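You operate a simulated robot arm through the tools that you are given. There is no shell and no other tool. Be economical: measure what you need, move in short steps, check, and stop when the job is done.

You are at the controls of a simulated robot arm. One attempt, no reset.

JOB
Put the tin labelled "denim" from the bin end of the oak bench on top of the clear cup and the tin that says "moss" on top of the teal flower pot.

The check looks at the end state, three seconds after you hand in, the way a careful person would. Anything else that was tipped, shoved, dropped, spilled or broken makes it a failure.

ROBOT AND FRAMES
A 5-joint arm with a two-finger parallel gripper, fixed in place. Base frame: the origin is at the foot of the arm, x ahead of it, y to its left, z up; the work surface is at about z = 0. Lengths are in m, angles in rad, forces in N, time in s.
With the tool pointing down near the work surface it reaches from about 0.26 to 0.68 m from the base axis. Its first joint turns from -1.152 to 1.152 rad. The tool tilts only in the upright plane through the base axis and itself; it spins freely about its own axis. Payload 2.9 kg.
The tool frame sits at the grasp point between the pads (the TCP): z along the fingers, y along the line on which they close. The tips reach 0.03 m beyond it. Largest opening 0.11 m; finger width 0.02, thickness 0.01; the body of the gripper, 0.048 by 0.112 m, starts 0.055 m behind the TCP.
Orientation is that of the tool frame in the base frame, as a unit quaternion [x, y, z, w]. With the fingers straight down and closing along the base's y, the tool's x points along the base's -x, its y along +y and its z along -z.

CONTROLS
- The arm moves only by the tool drive_tool. Its argument "commands" is a list that holds one entry, the list of rows, each a list of 7 numbers: the shift along the tool's x, y, z in m, then the turn, a rotation vector about the tool's x, y, z in rad, then the opening, from 0 (shut) to 1 (fully open). In form: [[[x, y, z, wx, wy, wz, hand], ...]]. A call has 1 to 20 rows; each row shifts and turns the commanded pose from where the row before left it, along the tool's axes as they then stand. Rows are played at 5 a second. More than 0.05 m and 0.15 rad between two rows, or a gripper value outside its range, and nothing of the call is played. Where a pose cannot be reached the arm comes as near as it can. A force on the tool above 40 N (or 10 N above the force at the start of the call, whichever is more), or a blocked arm, ends the call early, and 0.2 s more pass. Each finger travels about 0.108 m/s and halts on what it meets, pressing with about 37 N; the grip force reading is that of the motor and also rises with nothing between the fingers. The clock runs only during rows and for 0.2 s after the last one: add rows that do not move to give the fingers time. It gives the time, the measured TCP pose, the force on the tool (base axes), the opening and the grip force at its end, in the units of the frame above (readings bear some noise), and new pictures: "show" is both (left out), scene, wrist or none.
- Cameras (640 x 400 px; columns grow to the right, rows downward): "scene" is fixed at [0.0417, -0.4614, 0.5999]; the picture's right is [0.71, -0.71, 0.00], its down [-0.49, -0.49, -0.72] and it looks along [0.51, 0.51, -0.69] (base axes); focal length 305 px, centre (320, 200). "wrist" rides on the gripper at [-0.036, 0, -0.057] in the tool frame; the picture's right is [0.00, -1.00, 0.00], its down [0.97, 0.00, -0.24] and it looks along [0.24, 0.00, 0.97] (tool axes); focal length 218 px, centre (320, 200). There is no depth. A picture from a camera that has moved, and an enlarged one, comes with that camera's place and axes in the base frame and with its lens. The place of the scene camera against the robot may be out by one fixed shift of up to 0.012 m in any direction.
- zoom(camera, box): a new picture of the part [left, top, right, bottom] of that camera's present view, enlarged. The clock stands still meanwhile.
- finish_job(): hands the job in; it is judged then, once.

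Work in short steps. Places have to be worked out from the pictures, the camera data and where the tool is seen: move nearer, look again, correct. Check each grasp and each placing, and mend what went wrong. You have 90 turns and 150 pictures in all, those below and enlarged ones among them. Open the gripper and draw the arm clear of the work before you hand the job in, unless the task says otherwise; then end with one line.

The tools are called after "Call:" as name(argument=value, ...) on one line, values as JSON. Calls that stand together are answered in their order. drive_tool: Moves the arm, as the interface text tells. Its arguments: {"type":"object","properties":{"commands":{"type":"array","items":{"type":"array","items":{"type":"array","items":{"type":"number"}}}},"show":{"type":"string","enum":["both","scene","wrist","none"]}},"required":["commands"]} The other tools are called the same way: zoom (camera, box) takes an enlarged picture of a part of a camera's view; finish_job () hands the job in.

At the start:

```text
time: 0.0
eef_pos: [0.4369, -0.1402, 0.341]
orientation: [0.0, 1.0, 0.001, 0.0]
ft_force: [1.1, 0.2, -0.2]
grip_width: 0.1102
gripper_force: 0.1
```

scene: 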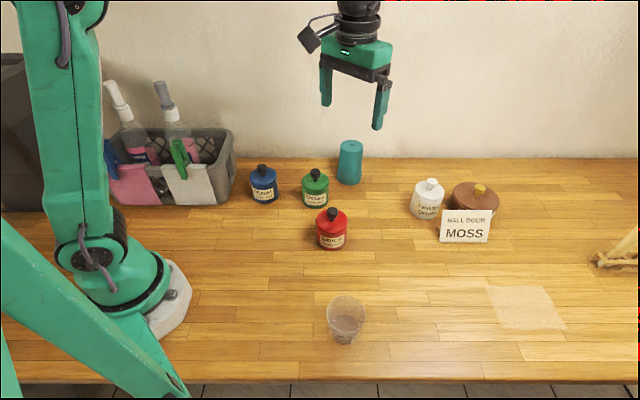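
wrist: 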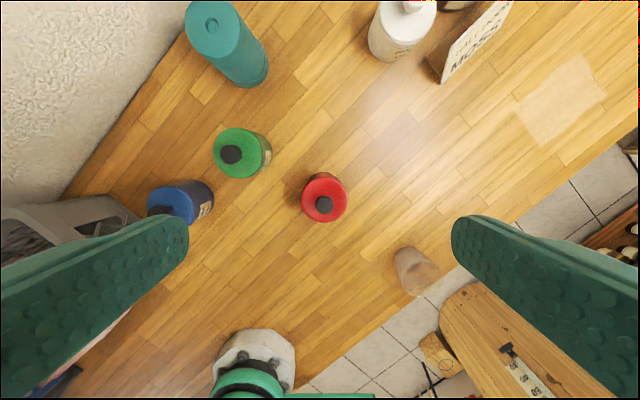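

I'll read the tin labels first.

Call:
zoom(camera="scene", box=[230, 130, 390, 260])

Call:
zoom(camera="scene", box=[390, 150, 530, 260])

Call:
zoom(camera="scene", box=[290, 270, 400, 370])

```text
3.08 times, centred on (310, 195) of scene
camera zoom: at [0.0417, -0.4614, 0.5999], right [0.71, -0.71, 0.0], down [-0.49, -0.49, -0.72], along [0.51, 0.51, -0.69], focal length 938 px, centre (351, 215)
```

zoom: 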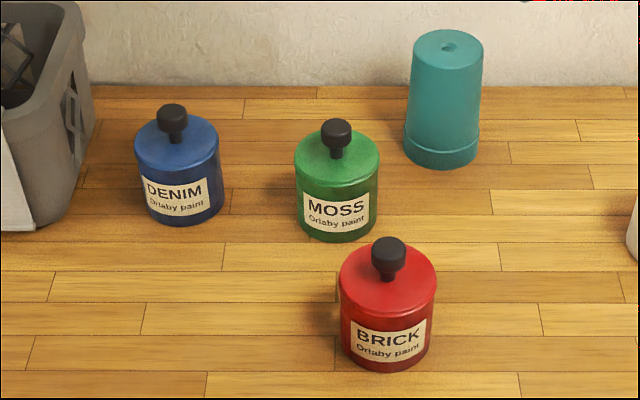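

```text
3.64 times, centred on (460, 205) of scene
camera zoom: at [0.0417, -0.4614, 0.5999], right [0.71, -0.71, 0.0], down [-0.49, -0.49, -0.72], along [0.51, 0.51, -0.69], focal length 1108 px, centre (-189, 182)
```

zoom: 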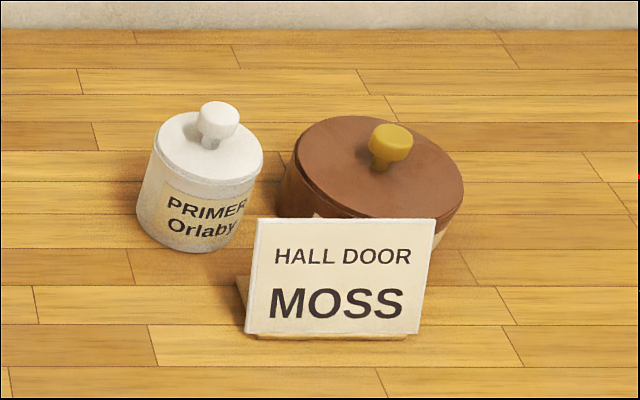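

```text
4.00 times, centred on (345, 320) of scene
camera zoom: at [0.0417, -0.4614, 0.5999], right [0.71, -0.71, 0.0], down [-0.49, -0.49, -0.72], along [0.51, 0.51, -0.69], focal length 1219 px, centre (220, -280)
```

zoom: 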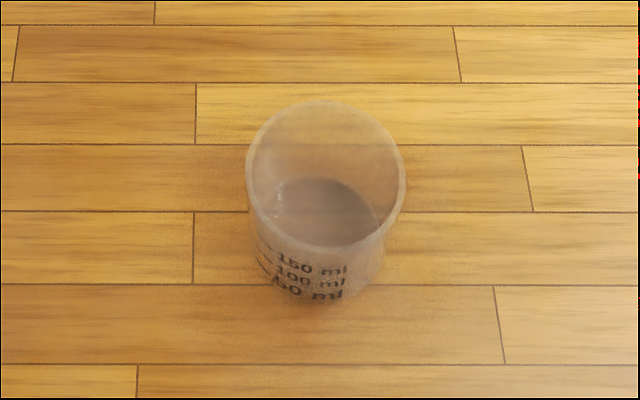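

The green tin reads MOSS, the blue one DENIM; the teal pot stands upside down and the cup is open. I judge green near (0.46,-0.02), denim (0.38,0.09), cup (0.25,-0.32) and pot (0.62,-0.01). I'm moving over the green tin for a closer look.

Call:
drive_tool(commands=[[[-0.006, 0.03, 0.015, 0, 0, 0, 1], [-0.006, 0.03, 0.015, 0, 0, 0, 1], [-0.006, 0.03, 0.015, 0, 0, 0, 1], [-0.006, 0.03, 0.015, 0, 0, 0, 1], [0, 0, 0, 0, 0, 0, 1], [0, 0, 0, 0, 0, 0, 1]]])

```text
time: 1.4
eef_pos: [0.4593, -0.0181, 0.2825]
orientation: [0.0, 1.0, 0.001, 0.0]
ft_force: [0.4, -0.4, -0.1]
grip_width: 0.11
gripper_force: 0.1
camera wrist: at [0.4959, -0.0195, 0.3407], right [0.0, -1.0, 0.0], down [-0.97, 0.0, 0.24], along [-0.24, 0.0, -0.97], focal length 218 px, centre (320, 200)
```

scene: 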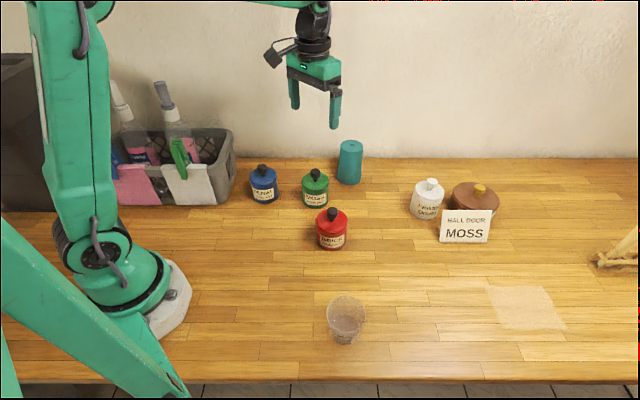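
wrist: 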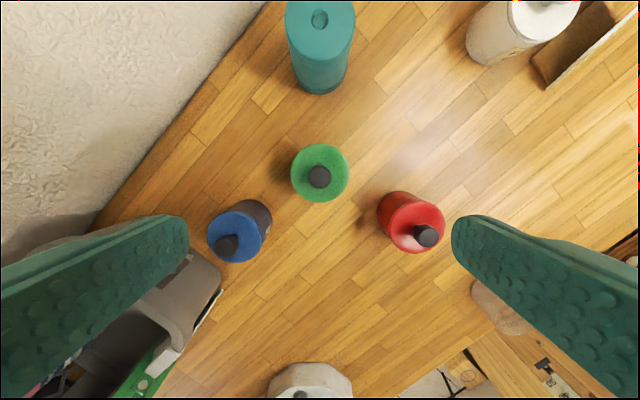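

The green tin is nearly below the camera. I'll enlarge to measure it, the pot and denim.

Call:
zoom(camera="wrist", box=[190, 100, 450, 270])

Call:
zoom(camera="wrist", box=[250, 0, 410, 100])

```text
2.35 times, centred on (320, 185) of wrist
camera zoom: at [0.4959, -0.0195, 0.3407], right [0.0, -1.0, 0.0], down [-0.97, 0.0, 0.24], along [-0.24, 0.0, -0.97], focal length 514 px, centre (320, 235)
```

zoom: 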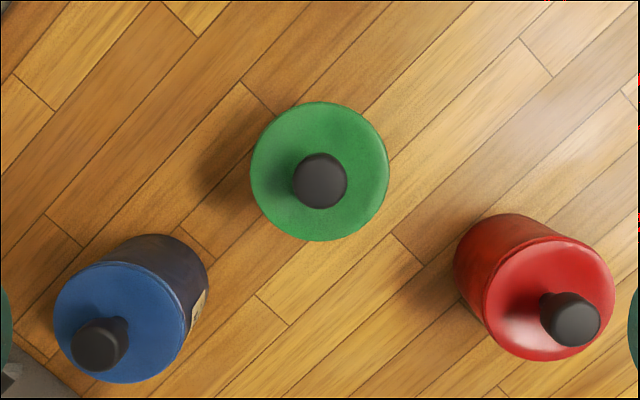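

```text
4.00 times, centred on (330, 50) of wrist
camera zoom: at [0.4959, -0.0195, 0.3407], right [0.0, -1.0, 0.0], down [-0.97, 0.0, 0.24], along [-0.24, 0.0, -0.97], focal length 873 px, centre (280, 800)
```

zoom: 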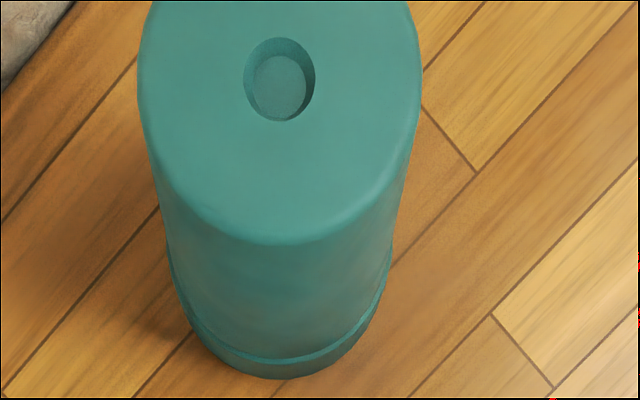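

Green tin: centre about (0.464,-0.020), diameter 0.072, lid top near 0.07, knob top about 0.108. The pot's centre is about (0.604,-0.020), its top about 0.115 up and 0.062 wide. I'll align and come part way down over the green tin.

Call:
drive_tool(commands=[[[-0.0047, -0.0014, 0.03, 0, 0, 0, 1], [0, 0, 0.04, 0, 0, 0, 1], [0, 0, 0.04, 0, 0, 0, 1], [0, 0, 0.0325, 0, 0, 0, 1], [0, 0, 0, 0, 0, 0, 1], [0, 0, 0, 0, 0, 0, 1]]])

```text
time: 2.8
eef_pos: [0.4661, -0.0211, 0.1398]
orientation: [0.0, 1.0, 0.0, 0.0]
ft_force: [-0.2, 0.4, -0.3]
grip_width: 0.1098
gripper_force: 0.1
camera wrist: at [0.502, -0.0215, 0.1968], right [0.0, -1.0, 0.0], down [-0.97, 0.0, 0.24], along [-0.24, 0.0, -0.97], focal length 218 px, centre (320, 200)
```

scene: 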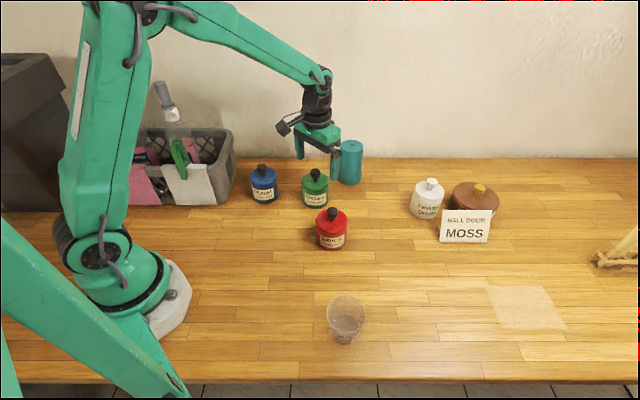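
wrist: 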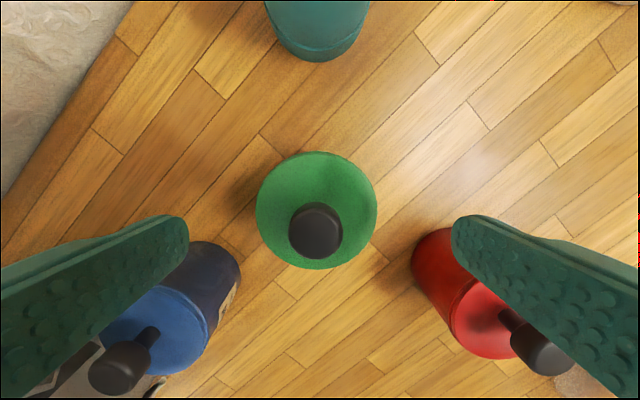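

Now the tin centres at about (0.464,-0.019). I'm making a small correction, then going down to TCP z 0.062 (palm above the knob).

Call:
drive_tool(commands=[[[0.002, 0.0018, 0.02, 0, 0, 0, 1], [0, 0, 0.03, 0, 0, 0, 1], [0, 0, 0.02, 0, 0, 0, 1], [0, 0, 0.008, 0, 0, 0, 1], [0, 0, 0, 0, 0, 0, 1], [0, 0, 0, 0, 0, 0, 1]]])

```text
time: 4.2
eef_pos: [0.4642, -0.0207, 0.0615]
orientation: [-0.001, 1.0, 0.0, 0.0]
ft_force: [-0.1, 0.9, 0.2]
grip_width: 0.11
gripper_force: 0.0
camera wrist: at [0.4995, -0.0204, 0.1191], right [0.0, -1.0, 0.0], down [-0.97, 0.0, 0.24], along [-0.24, 0.0, -0.97], focal length 218 px, centre (320, 200)
```

scene: 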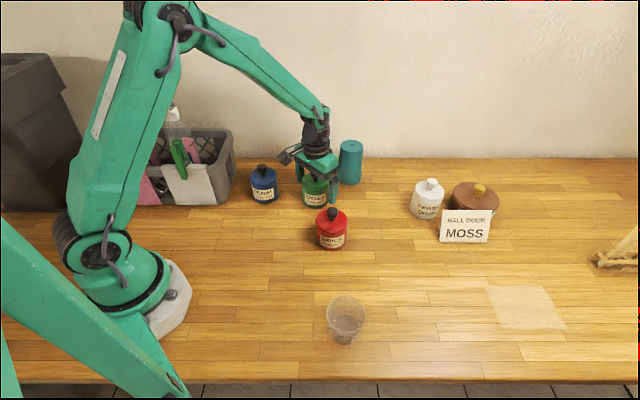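
wrist: 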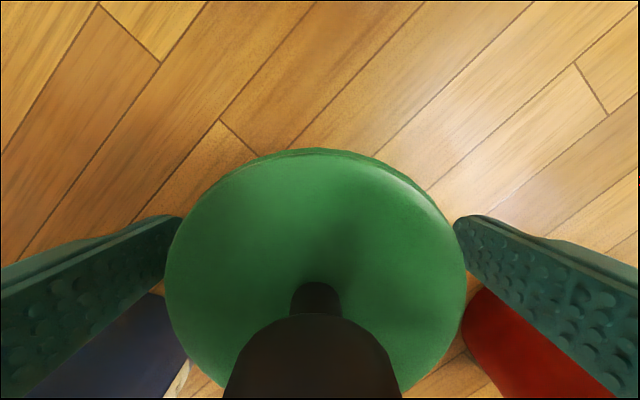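

The tin is centred between the fingers, so I close.

Call:
drive_tool(commands=[[[0, 0, 0, 0, 0, 0, 0.6], [0, 0, 0, 0, 0, 0, 0.4], [0, 0, 0, 0, 0, 0, 0.4], [0, 0, 0, 0, 0, 0, 0.4], [0, 0, 0, 0, 0, 0, 0.4]]], show="wrist")

```text
time: 5.4
eef_pos: [0.4635, -0.0195, 0.0633]
orientation: [0.0, 1.0, -0.001, 0.0]
ft_force: [-0.1, 3.6, 1.1]
grip_width: 0.072
gripper_force: 37.2
camera wrist: at [0.4995, -0.0204, 0.1193], right [0.0, -1.0, 0.0], down [-0.97, 0.0, 0.24], along [-0.24, 0.0, -0.97], focal length 218 px, centre (320, 200)
```

wrist: 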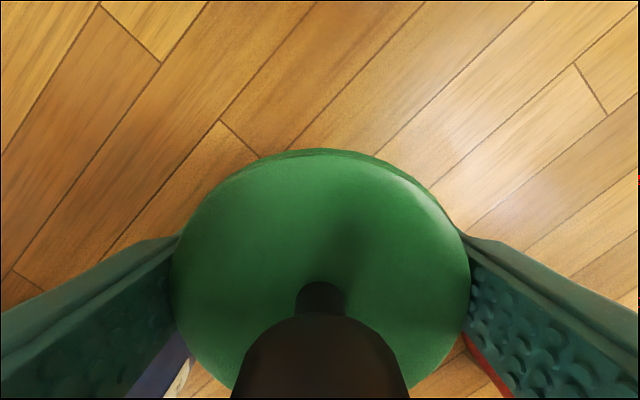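

Gripped at 0.072. I lift straight up to z≈0.21.

Call:
drive_tool(commands=[[[0, 0, -0.02, 0, 0, 0, 0.4], [0, 0, -0.03, 0, 0, 0, 0.4], [0, 0, -0.03, 0, 0, 0, 0.4], [0, 0, -0.03, 0, 0, 0, 0.4], [0, 0, -0.03, 0, 0, 0, 0.4], [0, 0, -0.01, 0, 0, 0, 0.4], [0, 0, 0, 0, 0, 0, 0.4], [0, 0, 0, 0, 0, 0, 0.4]]])

```text
time: 7.2
eef_pos: [0.4625, -0.0203, 0.2115]
orientation: [0.001, 1.0, 0.0, 0.0]
ft_force: [-0.3, -0.2, -0.2]
grip_width: 0.0442
gripper_force: 0.1
camera wrist: at [0.4992, -0.0205, 0.2699], right [0.0, -1.0, 0.0], down [-0.97, 0.0, 0.24], along [-0.24, 0.0, -0.97], focal length 218 px, centre (320, 200)
```

scene: 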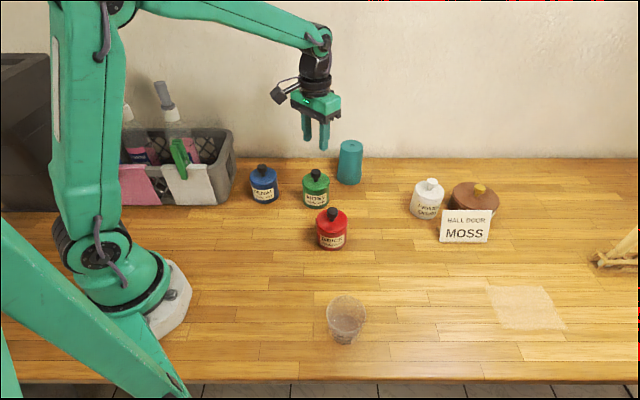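
wrist: 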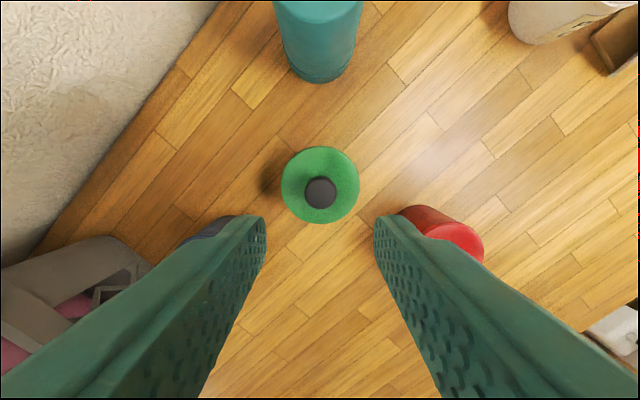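

The tin slid out of the grip, unmoved at (0.464,-0.020). The body is too slick, so I'll take it by the knob, whose head spans about 0.087–0.107, with the tips staying just above the lid at about 0.073.

Call:
drive_tool(commands=[[[0, 0, 0, 0, 0, 0, 0.6], [-0.0008, 0.0, 0.03, 0, 0, 0, 0.6], [0, 0, 0.03, 0, 0, 0, 0.6], [0, 0, 0.03, 0, 0, 0, 0.6], [0, 0, 0.01, 0, 0, 0, 0.6], [0, 0, 0.0035, 0, 0, 0, 0.6], [0, 0, 0, 0, 0, 0, 0.6], [0, 0, 0, 0, 0, 0, 0.6]]])

Call:
zoom(camera="scene", box=[260, 120, 380, 220])

```text
time: 9.0
eef_pos: [0.464, -0.0188, 0.1085]
orientation: [0.001, 1.0, 0.0, 0.0]
ft_force: [0.2, 0.8, 0.7]
grip_width: 0.0662
gripper_force: 0.1
camera wrist: at [0.5019, -0.0194, 0.1665], right [0.0, -1.0, 0.0], down [-0.97, 0.0, 0.24], along [-0.24, 0.0, -0.97], focal length 218 px, centre (320, 200)
```

scene: 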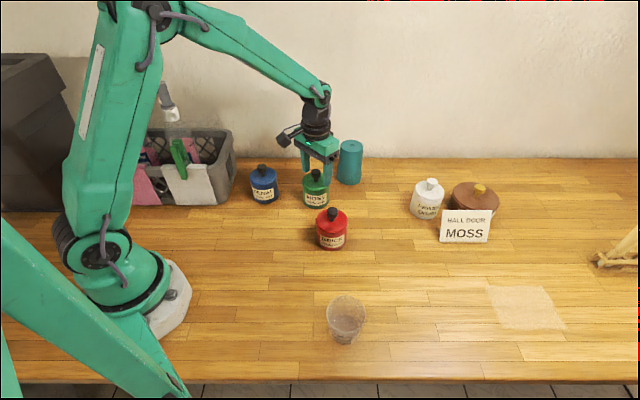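
wrist: 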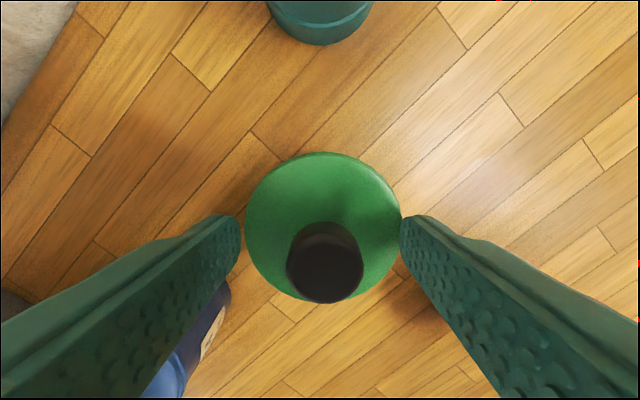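

```text
4.00 times, centred on (320, 170) of scene
camera zoom: at [0.0417, -0.4614, 0.5999], right [0.71, -0.71, 0.0], down [-0.49, -0.49, -0.72], along [0.51, 0.51, -0.69], focal length 1219 px, centre (320, 320)
```

zoom: 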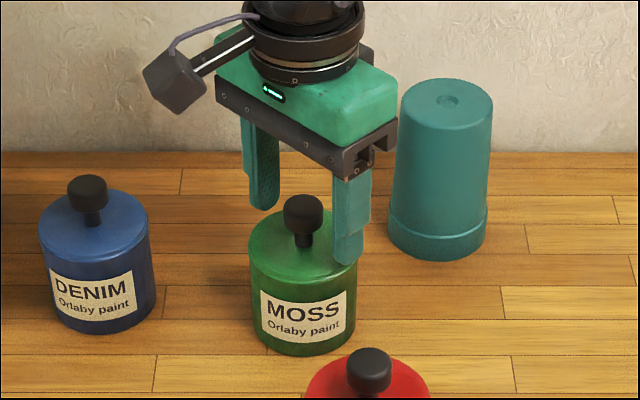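

The knob sits between the tips and the lid is clear. I drop 2 mm and close on the knob.

Call:
drive_tool(commands=[[[0, -0.001, 0.002, 0, 0, 0, 0.6], [0, 0, 0, 0, 0, 0, 0.3], [0, 0, 0, 0, 0, 0, 0.1], [0, 0, 0, 0, 0, 0, 0], [0, 0, 0, 0, 0, 0, 0], [0, 0, 0, 0, 0, 0, 0]]], show="wrist")

Call:
drive_tool(commands=[[[0, 0, -0.005, 0, 0, 0, 0], [0, 0, -0.008, 0, 0, 0, 0], [0, 0, -0.007, 0, 0, 0, 0], [0, 0, 0, 0, 0, 0, 0], [0, 0, 0, 0, 0, 0, 0]]])

```text
time: 10.4
eef_pos: [0.4651, -0.02, 0.1045]
orientation: [-0.001, 1.0, 0.0, 0.0]
ft_force: [-0.5, -0.1, -0.3]
grip_width: 0.0245
gripper_force: 37.1
camera wrist: at [0.5016, -0.0203, 0.1636], right [0.0, -1.0, 0.0], down [-0.97, 0.0, 0.24], along [-0.24, 0.0, -0.97], focal length 218 px, centre (320, 200)
```

wrist: 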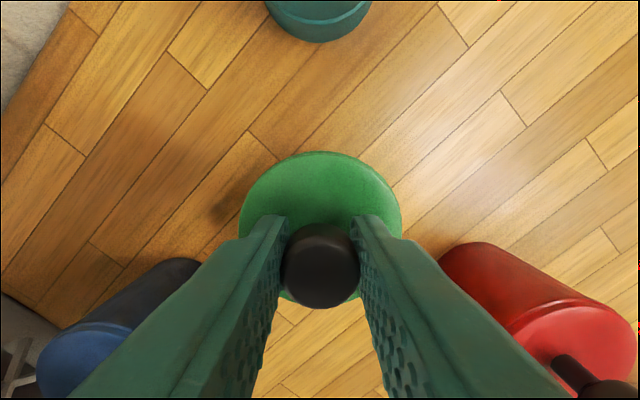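

```text
time: 11.6
eef_pos: [0.4654, -0.0209, 0.1254]
orientation: [0.0, 1.0, 0.0, 0.0]
ft_force: [0.5, 0.2, -1.1]
grip_width: 0.0243
gripper_force: 37.6
camera wrist: at [0.5014, -0.021, 0.1834], right [0.0, -1.0, 0.0], down [-0.97, 0.0, 0.24], along [-0.24, 0.0, -0.97], focal length 218 px, centre (320, 200)
```

scene: 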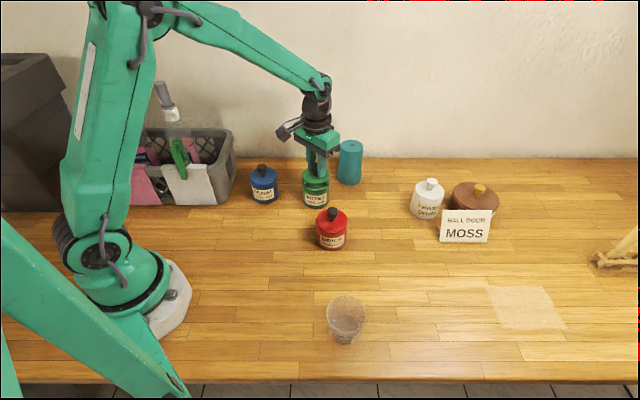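
wrist: 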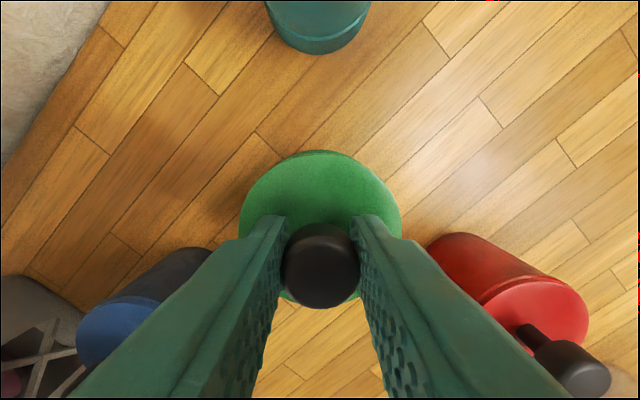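

The tin seems to rise with the knob. I lift to about z 0.25 and check that the whole tin comes along.

Call:
drive_tool(commands=[[[0, 0, -0.02, 0, 0, 0, 0], [0, 0, -0.02, 0, 0, 0, 0], [0, 0, -0.025, 0, 0, 0, 0], [0, 0, -0.025, 0, 0, 0, 0], [0, 0, -0.025, 0, 0, 0, 0], [0, 0, -0.015, 0, 0, 0, 0], [0, 0, 0, 0, 0, 0, 0], [0, 0, 0, 0, 0, 0, 0]]], show="wrist")

Call:
zoom(camera="scene", box=[240, 60, 400, 220])

```text
time: 13.4
eef_pos: [0.4636, -0.0196, 0.2561]
orientation: [-0.001, 1.0, 0.001, 0.001]
ft_force: [0.3, -0.4, 0.4]
grip_width: 0.0241
gripper_force: 37.5
camera wrist: at [0.501, -0.0202, 0.3137], right [0.0, -1.0, 0.0], down [-0.97, 0.0, 0.24], along [-0.24, 0.0, -0.97], focal length 218 px, centre (320, 200)
```

wrist: 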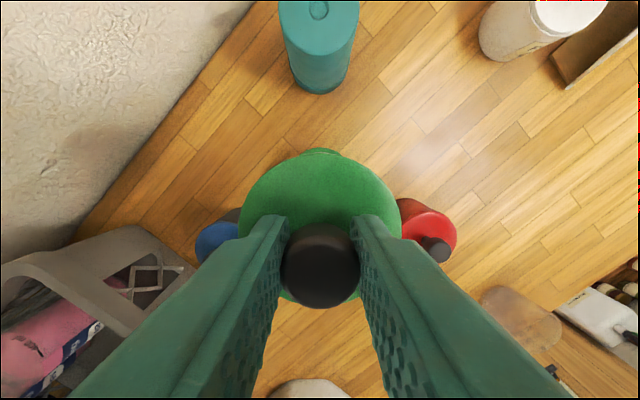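

```text
2.50 times, centred on (320, 140) of scene
camera zoom: at [0.0417, -0.4614, 0.5999], right [0.71, -0.71, 0.0], down [-0.49, -0.49, -0.72], along [0.51, 0.51, -0.69], focal length 762 px, centre (320, 350)
```

zoom: 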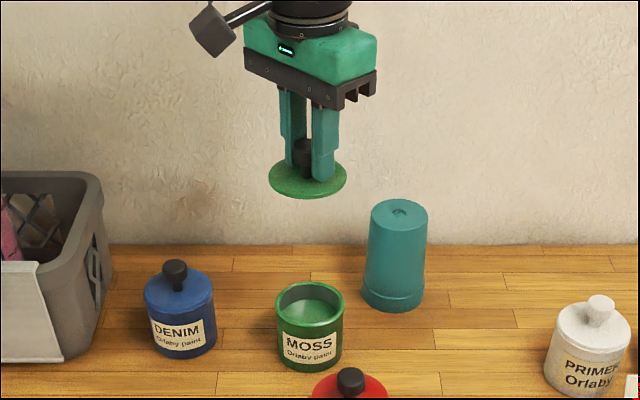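

Only the lid came off; the body stayed put, still holding its paint. I'll lower the lid back along exactly the same path.

Call:
drive_tool(commands=[[[0, 0, 0.025, 0, 0, 0, 0], [0, 0, 0.03, 0, 0, 0, 0], [0, 0, 0.03, 0, 0, 0, 0], [0, 0, 0.025, 0, 0, 0, 0], [0, 0, 0.02, 0, 0, 0, 0], [0, 0, 0.01, 0, 0, 0, 0], [0, 0, 0, 0, 0, 0, 0], [0, 0, 0, 0, 0, 0, 0]]], show="wrist")

Call:
zoom(camera="scene", box=[260, 130, 380, 220])

```text
time: 15.2
eef_pos: [0.4653, -0.0196, 0.1163]
orientation: [0.0, 1.0, 0.001, -0.001]
ft_force: [0.1, 0.2, 0.5]
grip_width: 0.0241
gripper_force: 36.8
camera wrist: at [0.5012, -0.0197, 0.1738], right [0.0, -1.0, 0.0], down [-0.97, 0.0, 0.24], along [-0.24, 0.0, -0.97], focal length 218 px, centre (320, 200)
```

wrist: 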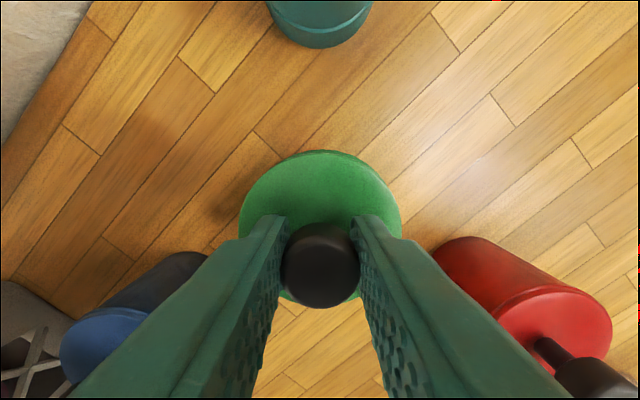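

```text
4.44 times, centred on (320, 175) of scene
camera zoom: at [0.0417, -0.4614, 0.5999], right [0.71, -0.71, 0.0], down [-0.49, -0.49, -0.72], along [0.51, 0.51, -0.69], focal length 1354 px, centre (320, 311)
```

zoom: 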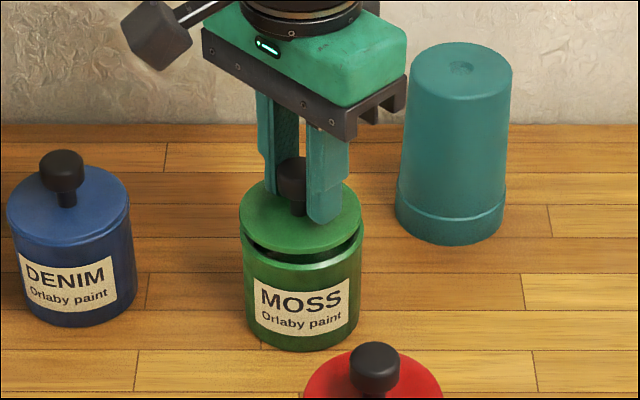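

Lined up, about 1 cm to go. I lower the rest slowly.

Call:
drive_tool(commands=[[[0, 0, 0.004, 0, 0, 0, 0], [0, 0, 0.004, 0, 0, 0, 0], [0, 0, 0.002, 0, 0, 0, 0], [0, 0, 0, 0, 0, 0, 0], [0, 0, 0, 0, 0, 0, 0]]], show="none")

Call:
zoom(camera="scene", box=[260, 130, 380, 220])

```text
time: 16.4
eef_pos: [0.4647, -0.0203, 0.1063]
orientation: [0.0, 1.0, 0.0, 0.0]
ft_force: [-0.5, 0.0, -0.1]
grip_width: 0.0242
gripper_force: 37.2
```

```text
4.44 times, centred on (320, 175) of scene
camera zoom: at [0.0417, -0.4614, 0.5999], right [0.71, -0.71, 0.0], down [-0.49, -0.49, -0.72], along [0.51, 0.51, -0.69], focal length 1354 px, centre (320, 311)
```

zoom: 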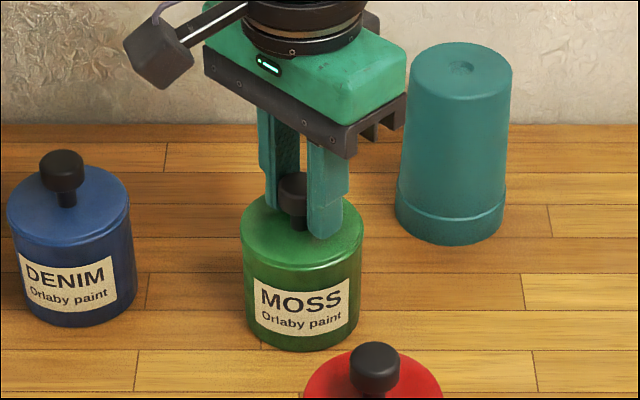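

The lid is back flush. I'll release gently and rise. For the body grip I'll spin the tool half a turn and tilt it about 45°, so the fingers can hold the body below the lid rim.

Call:
drive_tool(commands=[[[0, 0, 0, 0, 0, 0, 0.3], [0, 0, 0, 0, 0, 0, 0.6], [0, 0, 0, 0, 0, 0, 0.6], [0, 0, -0.03, 0, 0, 0, 0.6], [0, 0, -0.04, 0, 0, 0, 0.8], [0, 0, -0.04, 0, 0, 0, 1], [0, 0, -0.04, 0, 0, 0, 1], [0, 0, 0, 0, 0, -0.1475, 1], [0, 0, 0, 0, 0, -0.1475, 1], [0, 0, 0, 0, 0, -0.1475, 1], [0, 0, 0, 0, 0, -0.1475, 1], [0, 0, 0, 0, 0, -0.1475, 1], [0, 0, 0, 0, 0, -0.1475, 1], [0, 0, 0, 0, 0, -0.1475, 1], [0, 0, 0, 0, 0, -0.1475, 1], [0, 0, 0, 0, 0, -0.1475, 1], [0, 0, 0, 0, 0, -0.1475, 1], [0, 0, 0, 0, 0, 0, 1]]], show="scene")

Call:
zoom(camera="scene", box=[230, 40, 390, 260])

```text
time: 20.2
eef_pos: [0.4641, -0.0205, 0.2558]
orientation: [-0.673, 0.74, -0.001, 0.0]
ft_force: [0.1, 0.3, 0.4]
grip_width: 0.1098
gripper_force: 0.0
```

scene: 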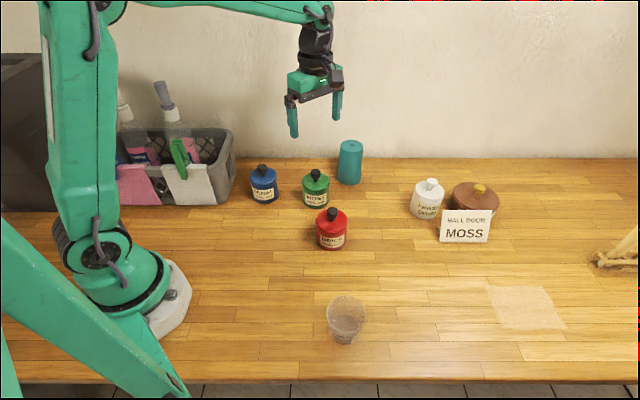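

```text
1.82 times, centred on (310, 150) of scene
camera zoom: at [0.0417, -0.4614, 0.5999], right [0.71, -0.71, 0.0], down [-0.49, -0.49, -0.72], along [0.51, 0.51, -0.69], focal length 554 px, centre (338, 291)
```

zoom: 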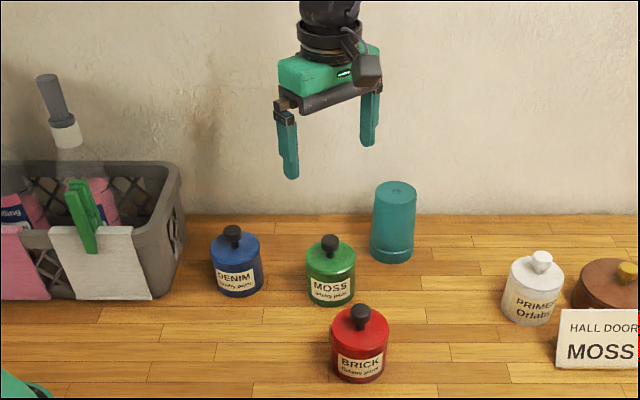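

The side box and the camera both turn with the tool, as expected. I finish the half turn and tilt outward by 45° up high.

Call:
drive_tool(commands=[[[0, 0, 0, 0, 0, -0.1475, 1], [0, 0, 0, 0, 0, -0.1475, 1], [0, 0, 0, 0, 0, -0.1475, 1], [0, 0, 0, 0, 0, -0.1475, 1], [0, 0, 0, 0, 0, -0.1475, 1], [0, 0, 0, 0, 0, -0.1475, 1], [0, 0, 0, 0, 0, -0.1475, 1], [0, 0, 0, 0, 0, -0.1475, 1], [0, 0, 0, 0, 0, -0.1475, 1], [0, 0, 0, 0, 0, -0.1475, 1], [0, 0, 0, 0, 0, -0.1475, 1], [0, 0, 0, 0, 0.131, 0, 1], [0, 0, 0, 0, 0.131, 0, 1], [0, 0, 0, 0, 0.131, 0, 1], [0, 0, 0, 0, 0.131, 0, 1], [0, 0, 0, 0, 0.131, 0, 1], [0, 0, 0, 0, 0.131, 0, 1], [0, 0, 0, 0, 0, 0, 1], [0, 0, 0, 0, 0, 0, 1]]])

```text
time: 24.2
eef_pos: [0.4622, 0.0435, 0.2555]
orientation: [0.925, -0.018, 0.378, -0.042]
ft_force: [-0.1, 0.0, 0.9]
grip_width: 0.1099
gripper_force: 0.1
out of reach, approached as far as the arm can: row 11, 12, 14, 17
camera wrist: at [0.3969, 0.0409, 0.2716], right [0.0, 1.0, 0.09], down [0.52, -0.08, 0.85], along [0.85, 0.05, -0.52], focal length 218 px, centre (320, 200)
```

scene: 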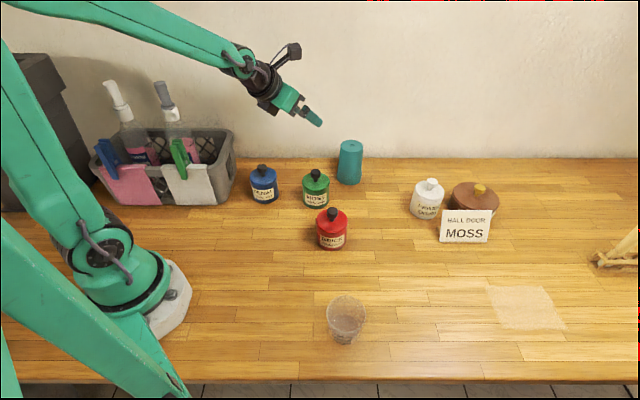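
wrist: 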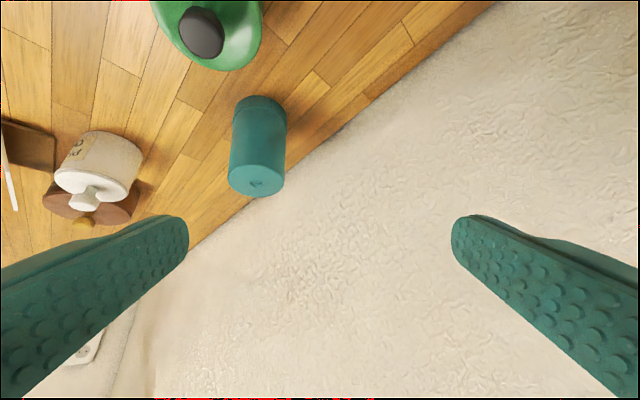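

The spin joint stops just short of a half turn, so the pose came out skewed. I go back to the ordinary spin; a 45° tilt holding the tin nearer the fingertips still clears the knob.

Call:
drive_tool(commands=[[[0, 0, 0, 0, -0.131, 0, 1], [0, 0, 0, 0, -0.131, 0, 1], [0, 0, 0, 0, -0.131, 0, 1], [0, 0, 0, 0, -0.131, 0, 1], [0, 0, 0, 0, -0.131, 0, 1], [0, 0, 0, 0, -0.131, 0, 1], [0, 0, 0, 0, 0, 0.1475, 1], [0, 0, 0, 0, 0, 0.1475, 1], [0, 0, 0, 0, 0, 0.1475, 1], [0, 0, 0, 0, 0, 0.1475, 1], [0, 0, 0, 0, 0, 0.1475, 1], [0, 0, 0, 0, 0, 0.1475, 1], [0, 0, 0, 0, 0, 0.1475, 1], [0, 0, 0, 0, 0, 0.1475, 1], [0, 0, 0, 0, 0, 0.1475, 1], [0, 0, 0, 0, 0, 0.1475, 1], [0, 0, 0, 0, 0, 0.1475, 1], [0, 0, 0, 0, 0, 0, 1]]], show="none")

Call:
drive_tool(commands=[[[0, 0, 0, 0, 0, 0.1475, 1], [0, 0, 0, 0, 0, 0.1475, 1], [0, 0, 0, 0, 0, 0.1475, 1], [0, 0, 0, 0, 0, 0.1475, 1], [0, 0, 0, 0, 0, 0.1475, 1], [0, 0, 0, 0, 0, 0.1475, 1], [0, 0, 0, 0, 0, 0.1475, 1], [0, 0, 0, 0, 0, 0.1475, 1], [0, 0, 0, 0, 0, 0.1475, 1], [0, 0, 0, 0, 0, 0.1475, 1], [0, 0, 0, 0, 0, 0, 1], [0, 0, 0, 0, 0, 0, 1]]], show="wrist")

```text
time: 28.0
eef_pos: [0.4629, 0.0446, 0.2559]
orientation: [-0.675, 0.738, 0.0, 0.0]
ft_force: [0.3, -0.1, 0.2]
grip_width: 0.1101
gripper_force: 0.0
out of reach, approached as far as the arm can: row 3, 6
```

```text
time: 30.6
eef_pos: [0.4624, 0.0449, 0.2556]
orientation: [-0.005, 1.0, 0.0, 0.0]
ft_force: [-0.6, 0.5, 0.3]
grip_width: 0.11
gripper_force: 0.0
camera wrist: at [0.4981, 0.0445, 0.3138], right [0.01, -1.0, 0.0], down [-0.97, -0.01, 0.24], along [-0.24, 0.0, -0.97], focal length 218 px, centre (320, 200)
```

wrist: 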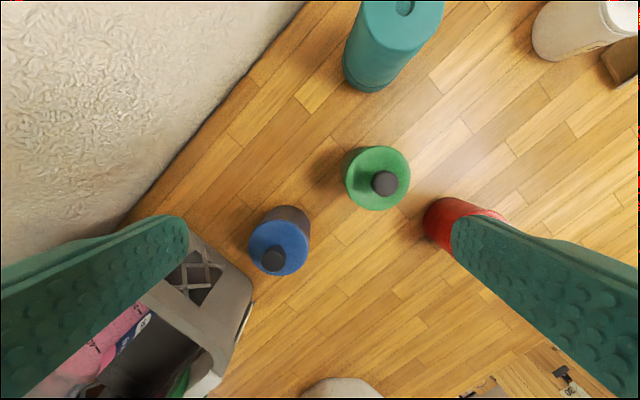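

The command now rests at (0.462,0.045). I measure denim at (0.381,0.093). I move inward, set the yaw to the green tin's bearing, then tilt 45° up high.

Call:
drive_tool(commands=[[[0.02, -0.02, 0, 0, 0, 0.0265, 1], [0.02, -0.02, 0, 0, 0, 0.0265, 1], [0.022, -0.022, 0, 0, 0, 0, 1], [0, 0, 0, 0, -0.131, 0, 1], [0, 0, 0, 0, -0.131, 0, 1], [0, 0, 0, 0, -0.131, 0, 1], [0, 0, 0, 0, -0.131, 0, 1], [0, 0, 0, 0, -0.131, 0, 1], [0, 0, 0, 0, -0.131, 0, 1], [0, 0, 0, 0, 0, 0, 1], [0, 0, 0, 0, 0, 0, 1]]])

```text
time: 33.0
eef_pos: [0.4003, -0.017, 0.2551]
orientation: [0.02, 0.923, -0.008, 0.384]
ft_force: [0.2, 0.1, 0.6]
grip_width: 0.1099
gripper_force: 0.1
camera wrist: at [0.3847, -0.0161, 0.3219], right [-0.04, -1.0, 0.0], down [-0.85, 0.04, -0.52], along [0.52, -0.02, -0.86], focal length 218 px, centre (320, 200)
```

scene: 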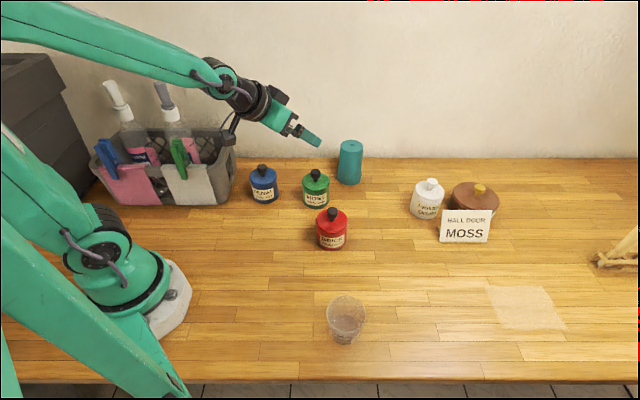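
wrist: 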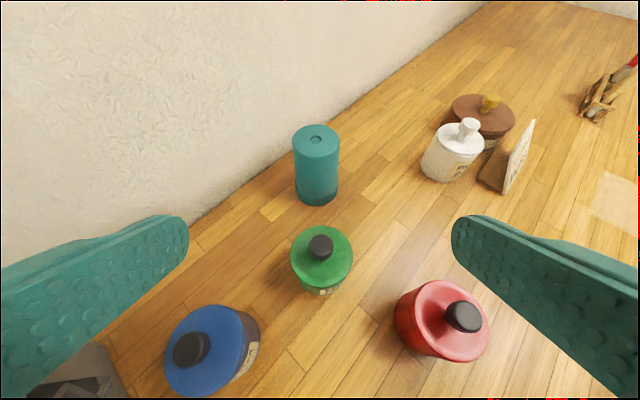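

A clear view, and the pose is good. I move down to the pre-approach point on the tilted axis toward the tin.

Call:
drive_tool(commands=[[[0.038, 0, 0.0173, 0, 0, 0, 1], [0.038, 0, 0.0173, 0, 0, 0, 1], [0.038, 0, 0.0173, 0, 0, 0, 1], [0, 0, 0.04, 0, 0, 0, 1], [0, 0, 0.03, 0, 0, 0, 1], [0, 0, 0, 0, 0, 0, 1], [0, 0, 0, 0, 0, 0, 1]]])

```text
time: 34.6
eef_pos: [0.4323, -0.0168, 0.0954]
orientation: [0.02, 0.923, -0.007, 0.384]
ft_force: [0.0, 0.4, 0.6]
grip_width: 0.1098
gripper_force: 0.1
out of reach, approached as far as the arm can: row 3
camera wrist: at [0.4181, -0.0172, 0.1626], right [-0.04, -1.0, 0.0], down [-0.85, 0.04, -0.52], along [0.52, -0.02, -0.86], focal length 218 px, centre (320, 200)
```

scene: 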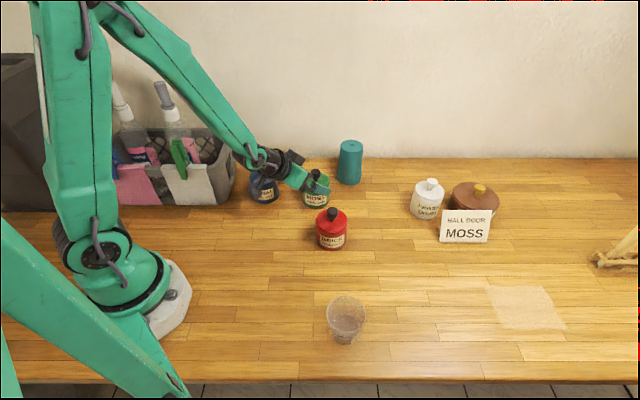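
wrist: 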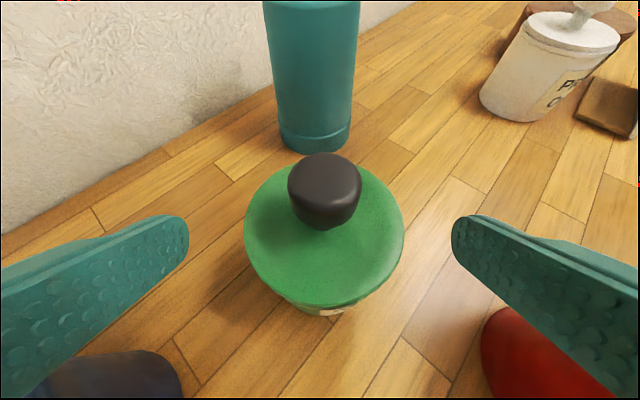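

The tin is well centred. I go on down to the grasp point, TCP (0.4555,-0.0196,0.0385), with the fingers beside the body.

Call:
drive_tool(commands=[[[0.008, -0.0006, 0.0188, 0, 0, 0, 1], [0.008, -0.0006, 0.0188, 0, 0, 0, 1], [0.008, -0.0006, 0.0188, 0, 0, 0, 1], [0, 0, 0, 0, 0, 0, 1], [0, 0, 0, 0, 0, 0, 1]]])

Call:
zoom(camera="scene", box=[230, 120, 390, 240])

```text
time: 35.8
eef_pos: [0.4558, -0.0211, 0.0396]
orientation: [0.021, 0.923, -0.009, 0.384]
ft_force: [0.6, 0.7, -0.2]
grip_width: 0.1101
gripper_force: 0.1
camera wrist: at [0.4406, -0.0207, 0.1067], right [-0.04, -1.0, 0.0], down [-0.85, 0.04, -0.52], along [0.52, -0.02, -0.86], focal length 218 px, centre (320, 200)
```

scene: 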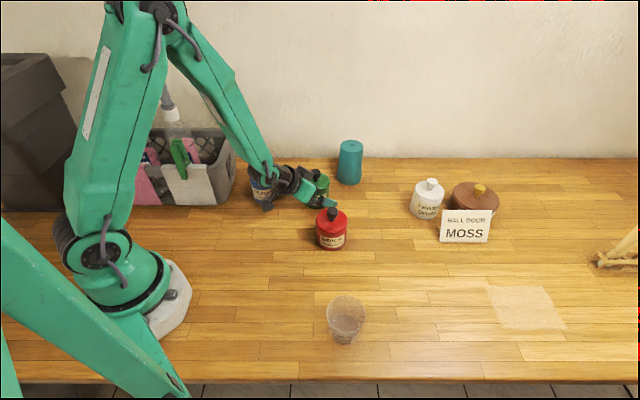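
wrist: 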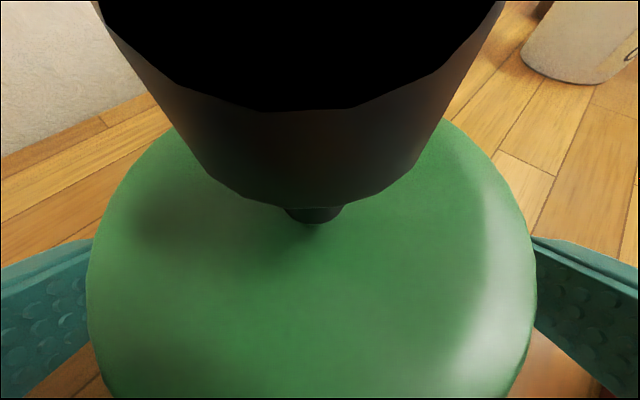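

```text
3.33 times, centred on (310, 180) of scene
camera zoom: at [0.0417, -0.4614, 0.5999], right [0.71, -0.71, 0.0], down [-0.49, -0.49, -0.72], along [0.51, 0.51, -0.69], focal length 1016 px, centre (353, 267)
```

zoom: 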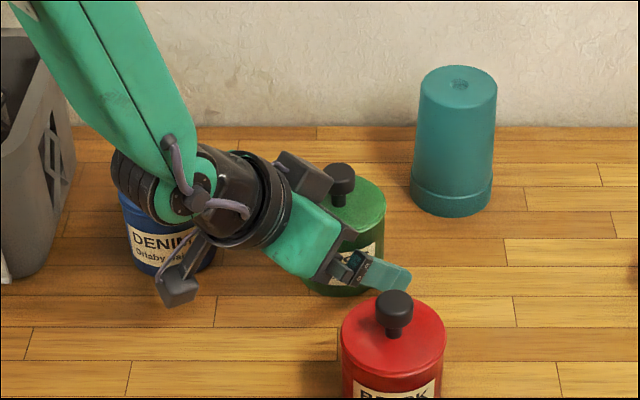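

No contact forces. The grip line runs through the body below the lid, so I close here.

Call:
drive_tool(commands=[[[0, 0, 0, 0, 0, 0, 0.8], [0, 0, 0, 0, 0, 0, 0.68], [0, 0, 0, 0, 0, 0, 0.62], [0, 0, 0, 0, 0, 0, 0.5], [0, 0, 0, 0, 0, 0, 0.3], [0, 0, 0, 0, 0, 0, 0.3]]], show="wrist")

Call:
drive_tool(commands=[[[-0.0035, 0, -0.0035, 0, 0, 0, 0.3], [-0.0035, 0, -0.0035, 0, 0, 0, 0.3], [-0.0035, 0, -0.0035, 0, 0, 0, 0.3], [0, 0, 0, 0, 0, 0, 0.3], [0, 0, 0, 0, 0, 0, 0.3]]], show="wrist")

Call:
zoom(camera="scene", box=[230, 120, 390, 240])

```text
time: 37.2
eef_pos: [0.4543, -0.0208, 0.0409]
orientation: [0.02, 0.923, -0.009, 0.383]
ft_force: [-0.5, 4.2, 1.2]
grip_width: 0.0716
gripper_force: 37.1
camera wrist: at [0.4405, -0.0206, 0.1069], right [-0.04, -1.0, 0.0], down [-0.85, 0.04, -0.52], along [0.52, -0.02, -0.86], focal length 218 px, centre (320, 200)
```

wrist: 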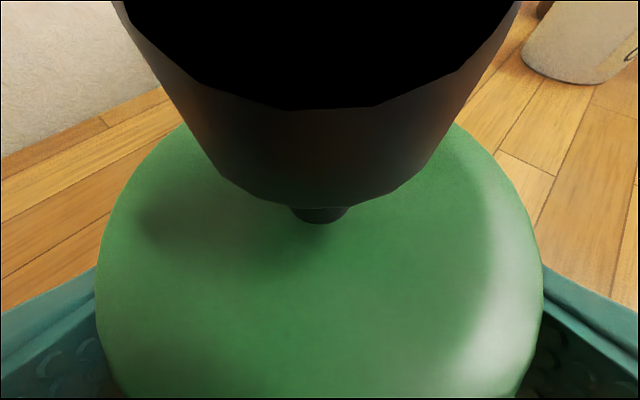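

```text
time: 38.4
eef_pos: [0.455, -0.0203, 0.0544]
orientation: [0.019, 0.924, -0.008, 0.382]
ft_force: [0.8, -0.6, -8.6]
grip_width: 0.0716
gripper_force: 37.3
camera wrist: at [0.44, -0.0199, 0.1219], right [-0.04, -1.0, 0.0], down [-0.86, 0.04, -0.52], along [0.52, -0.02, -0.86], focal length 218 px, centre (320, 200)
```

wrist: 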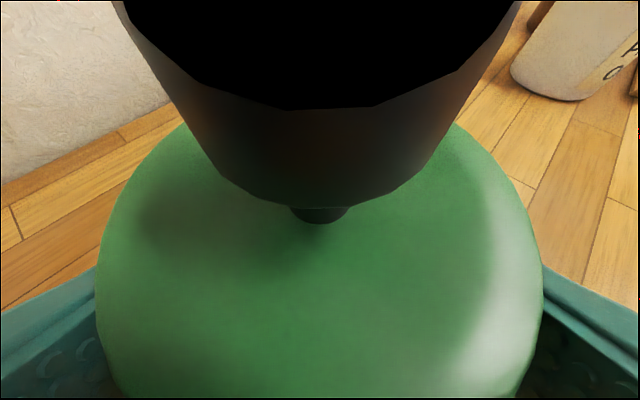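

```text
3.33 times, centred on (310, 180) of scene
camera zoom: at [0.0417, -0.4614, 0.5999], right [0.71, -0.71, 0.0], down [-0.49, -0.49, -0.72], along [0.51, 0.51, -0.69], focal length 1016 px, centre (353, 267)
```

zoom: 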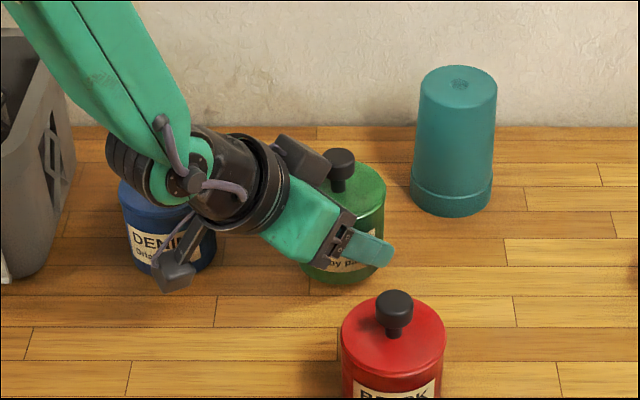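

It holds: 8.6 N of weight, no slip, lid on. I lift slowly to clear the pot.

Call:
drive_tool(commands=[[[-0.0106, 0, -0.0106, 0, 0, 0, 0.3], [-0.0106, 0, -0.0106, 0, 0, 0, 0.3], [-0.0106, 0, -0.0106, 0, 0, 0, 0.3], [-0.0106, 0, -0.0106, 0, 0, 0, 0.3], [-0.0106, 0, -0.0106, 0, 0, 0, 0.3], [-0.0106, 0, -0.0106, 0, 0, 0, 0.3], [-0.0106, 0, -0.0106, 0, 0, 0, 0.3], [-0.0106, 0, -0.0106, 0, 0, 0, 0.3], [-0.005, 0, -0.005, 0, 0, 0, 0.3], [0, 0, 0, 0, 0, 0, 0.3], [0, 0, 0, 0, 0, 0, 0.3]]])

Call:
zoom(camera="scene", box=[230, 80, 390, 200])

```text
time: 40.8
eef_pos: [0.4545, -0.0187, 0.1817]
orientation: [0.022, 0.924, -0.009, 0.383]
ft_force: [0.4, -0.5, -7.7]
grip_width: 0.0718
gripper_force: 36.6
camera wrist: at [0.4405, -0.0198, 0.2485], right [-0.04, -1.0, 0.0], down [-0.86, 0.04, -0.52], along [0.52, -0.02, -0.86], focal length 218 px, centre (320, 200)
```

scene: 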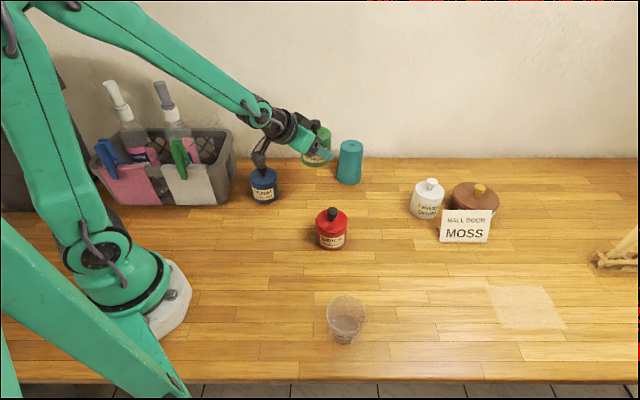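
wrist: 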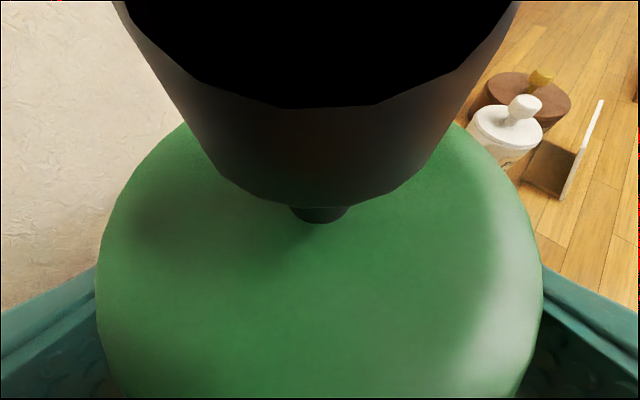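

```text
3.33 times, centred on (310, 140) of scene
camera zoom: at [0.0417, -0.4614, 0.5999], right [0.71, -0.71, 0.0], down [-0.49, -0.49, -0.72], along [0.51, 0.51, -0.69], focal length 1016 px, centre (353, 400)
```

zoom: 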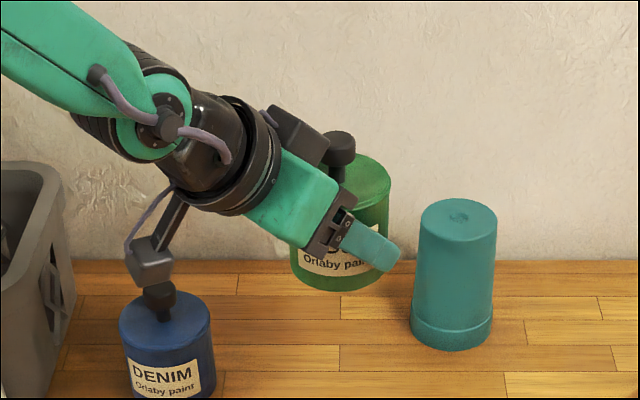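

The tin hangs level with its base about 0.141 up, and the pot top is at about (0.6025,-0.019,0.118). I carry it straight out over the pot.

Call:
drive_tool(commands=[[[-0.005, 0.0003, 0.005, 0, 0, 0, 0.3], [-0.0098, 0.0007, 0.00986, -0.00075, 0, -0.00075, 0.3], [-0.0098, 0.0007, 0.00986, -0.00075, 0, -0.00075, 0.3], [-0.0098, 0.0007, 0.00986, -0.00075, 0, -0.00075, 0.3], [-0.0098, 0.0007, 0.00986, -0.00075, 0, -0.00075, 0.3], [-0.0098, 0.0007, 0.00986, -0.00075, 0, -0.00075, 0.3], [-0.0098, 0.0007, 0.00986, -0.00075, 0, -0.00075, 0.3], [-0.0098, 0.0007, 0.00986, -0.00075, 0, -0.00075, 0.3], [-0.0098, 0.0007, 0.00986, -0.00075, 0, -0.00075, 0.3], [-0.0098, 0.0007, 0.00986, -0.00075, 0, -0.00075, 0.3], [-0.005, 0.0003, 0.005, -0.00075, 0, -0.00075, 0.3], [0, 0, 0, 0, 0, 0, 0.3], [0, 0, 0, 0, 0, 0, 0.3]]], show="wrist")

Call:
zoom(camera="scene", box=[270, 80, 430, 200])

```text
time: 43.6
eef_pos: [0.595, -0.0189, 0.1816]
orientation: [0.015, 0.924, -0.005, 0.383]
ft_force: [0.7, 0.2, -8.4]
grip_width: 0.0719
gripper_force: 37.1
camera wrist: at [0.58, -0.0188, 0.2485], right [-0.03, -1.0, 0.0], down [-0.86, 0.03, -0.52], along [0.52, -0.02, -0.86], focal length 218 px, centre (320, 200)
```

wrist: 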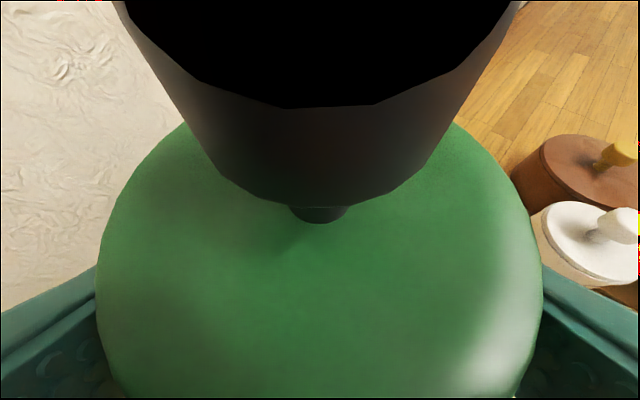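

```text
3.33 times, centred on (350, 140) of scene
camera zoom: at [0.0418, -0.4614, 0.5999], right [0.71, -0.71, 0.0], down [-0.49, -0.49, -0.72], along [0.51, 0.51, -0.69], focal length 1016 px, centre (220, 400)
```

zoom: 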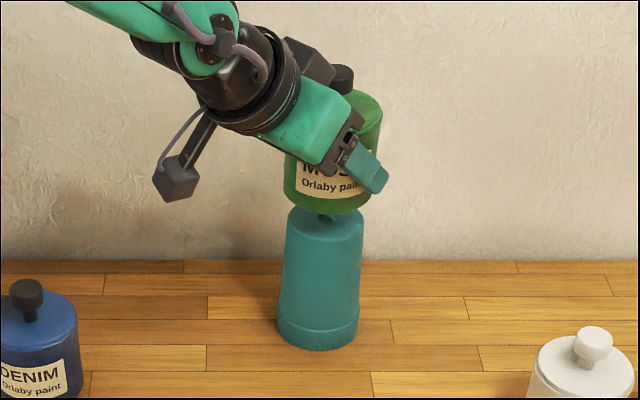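

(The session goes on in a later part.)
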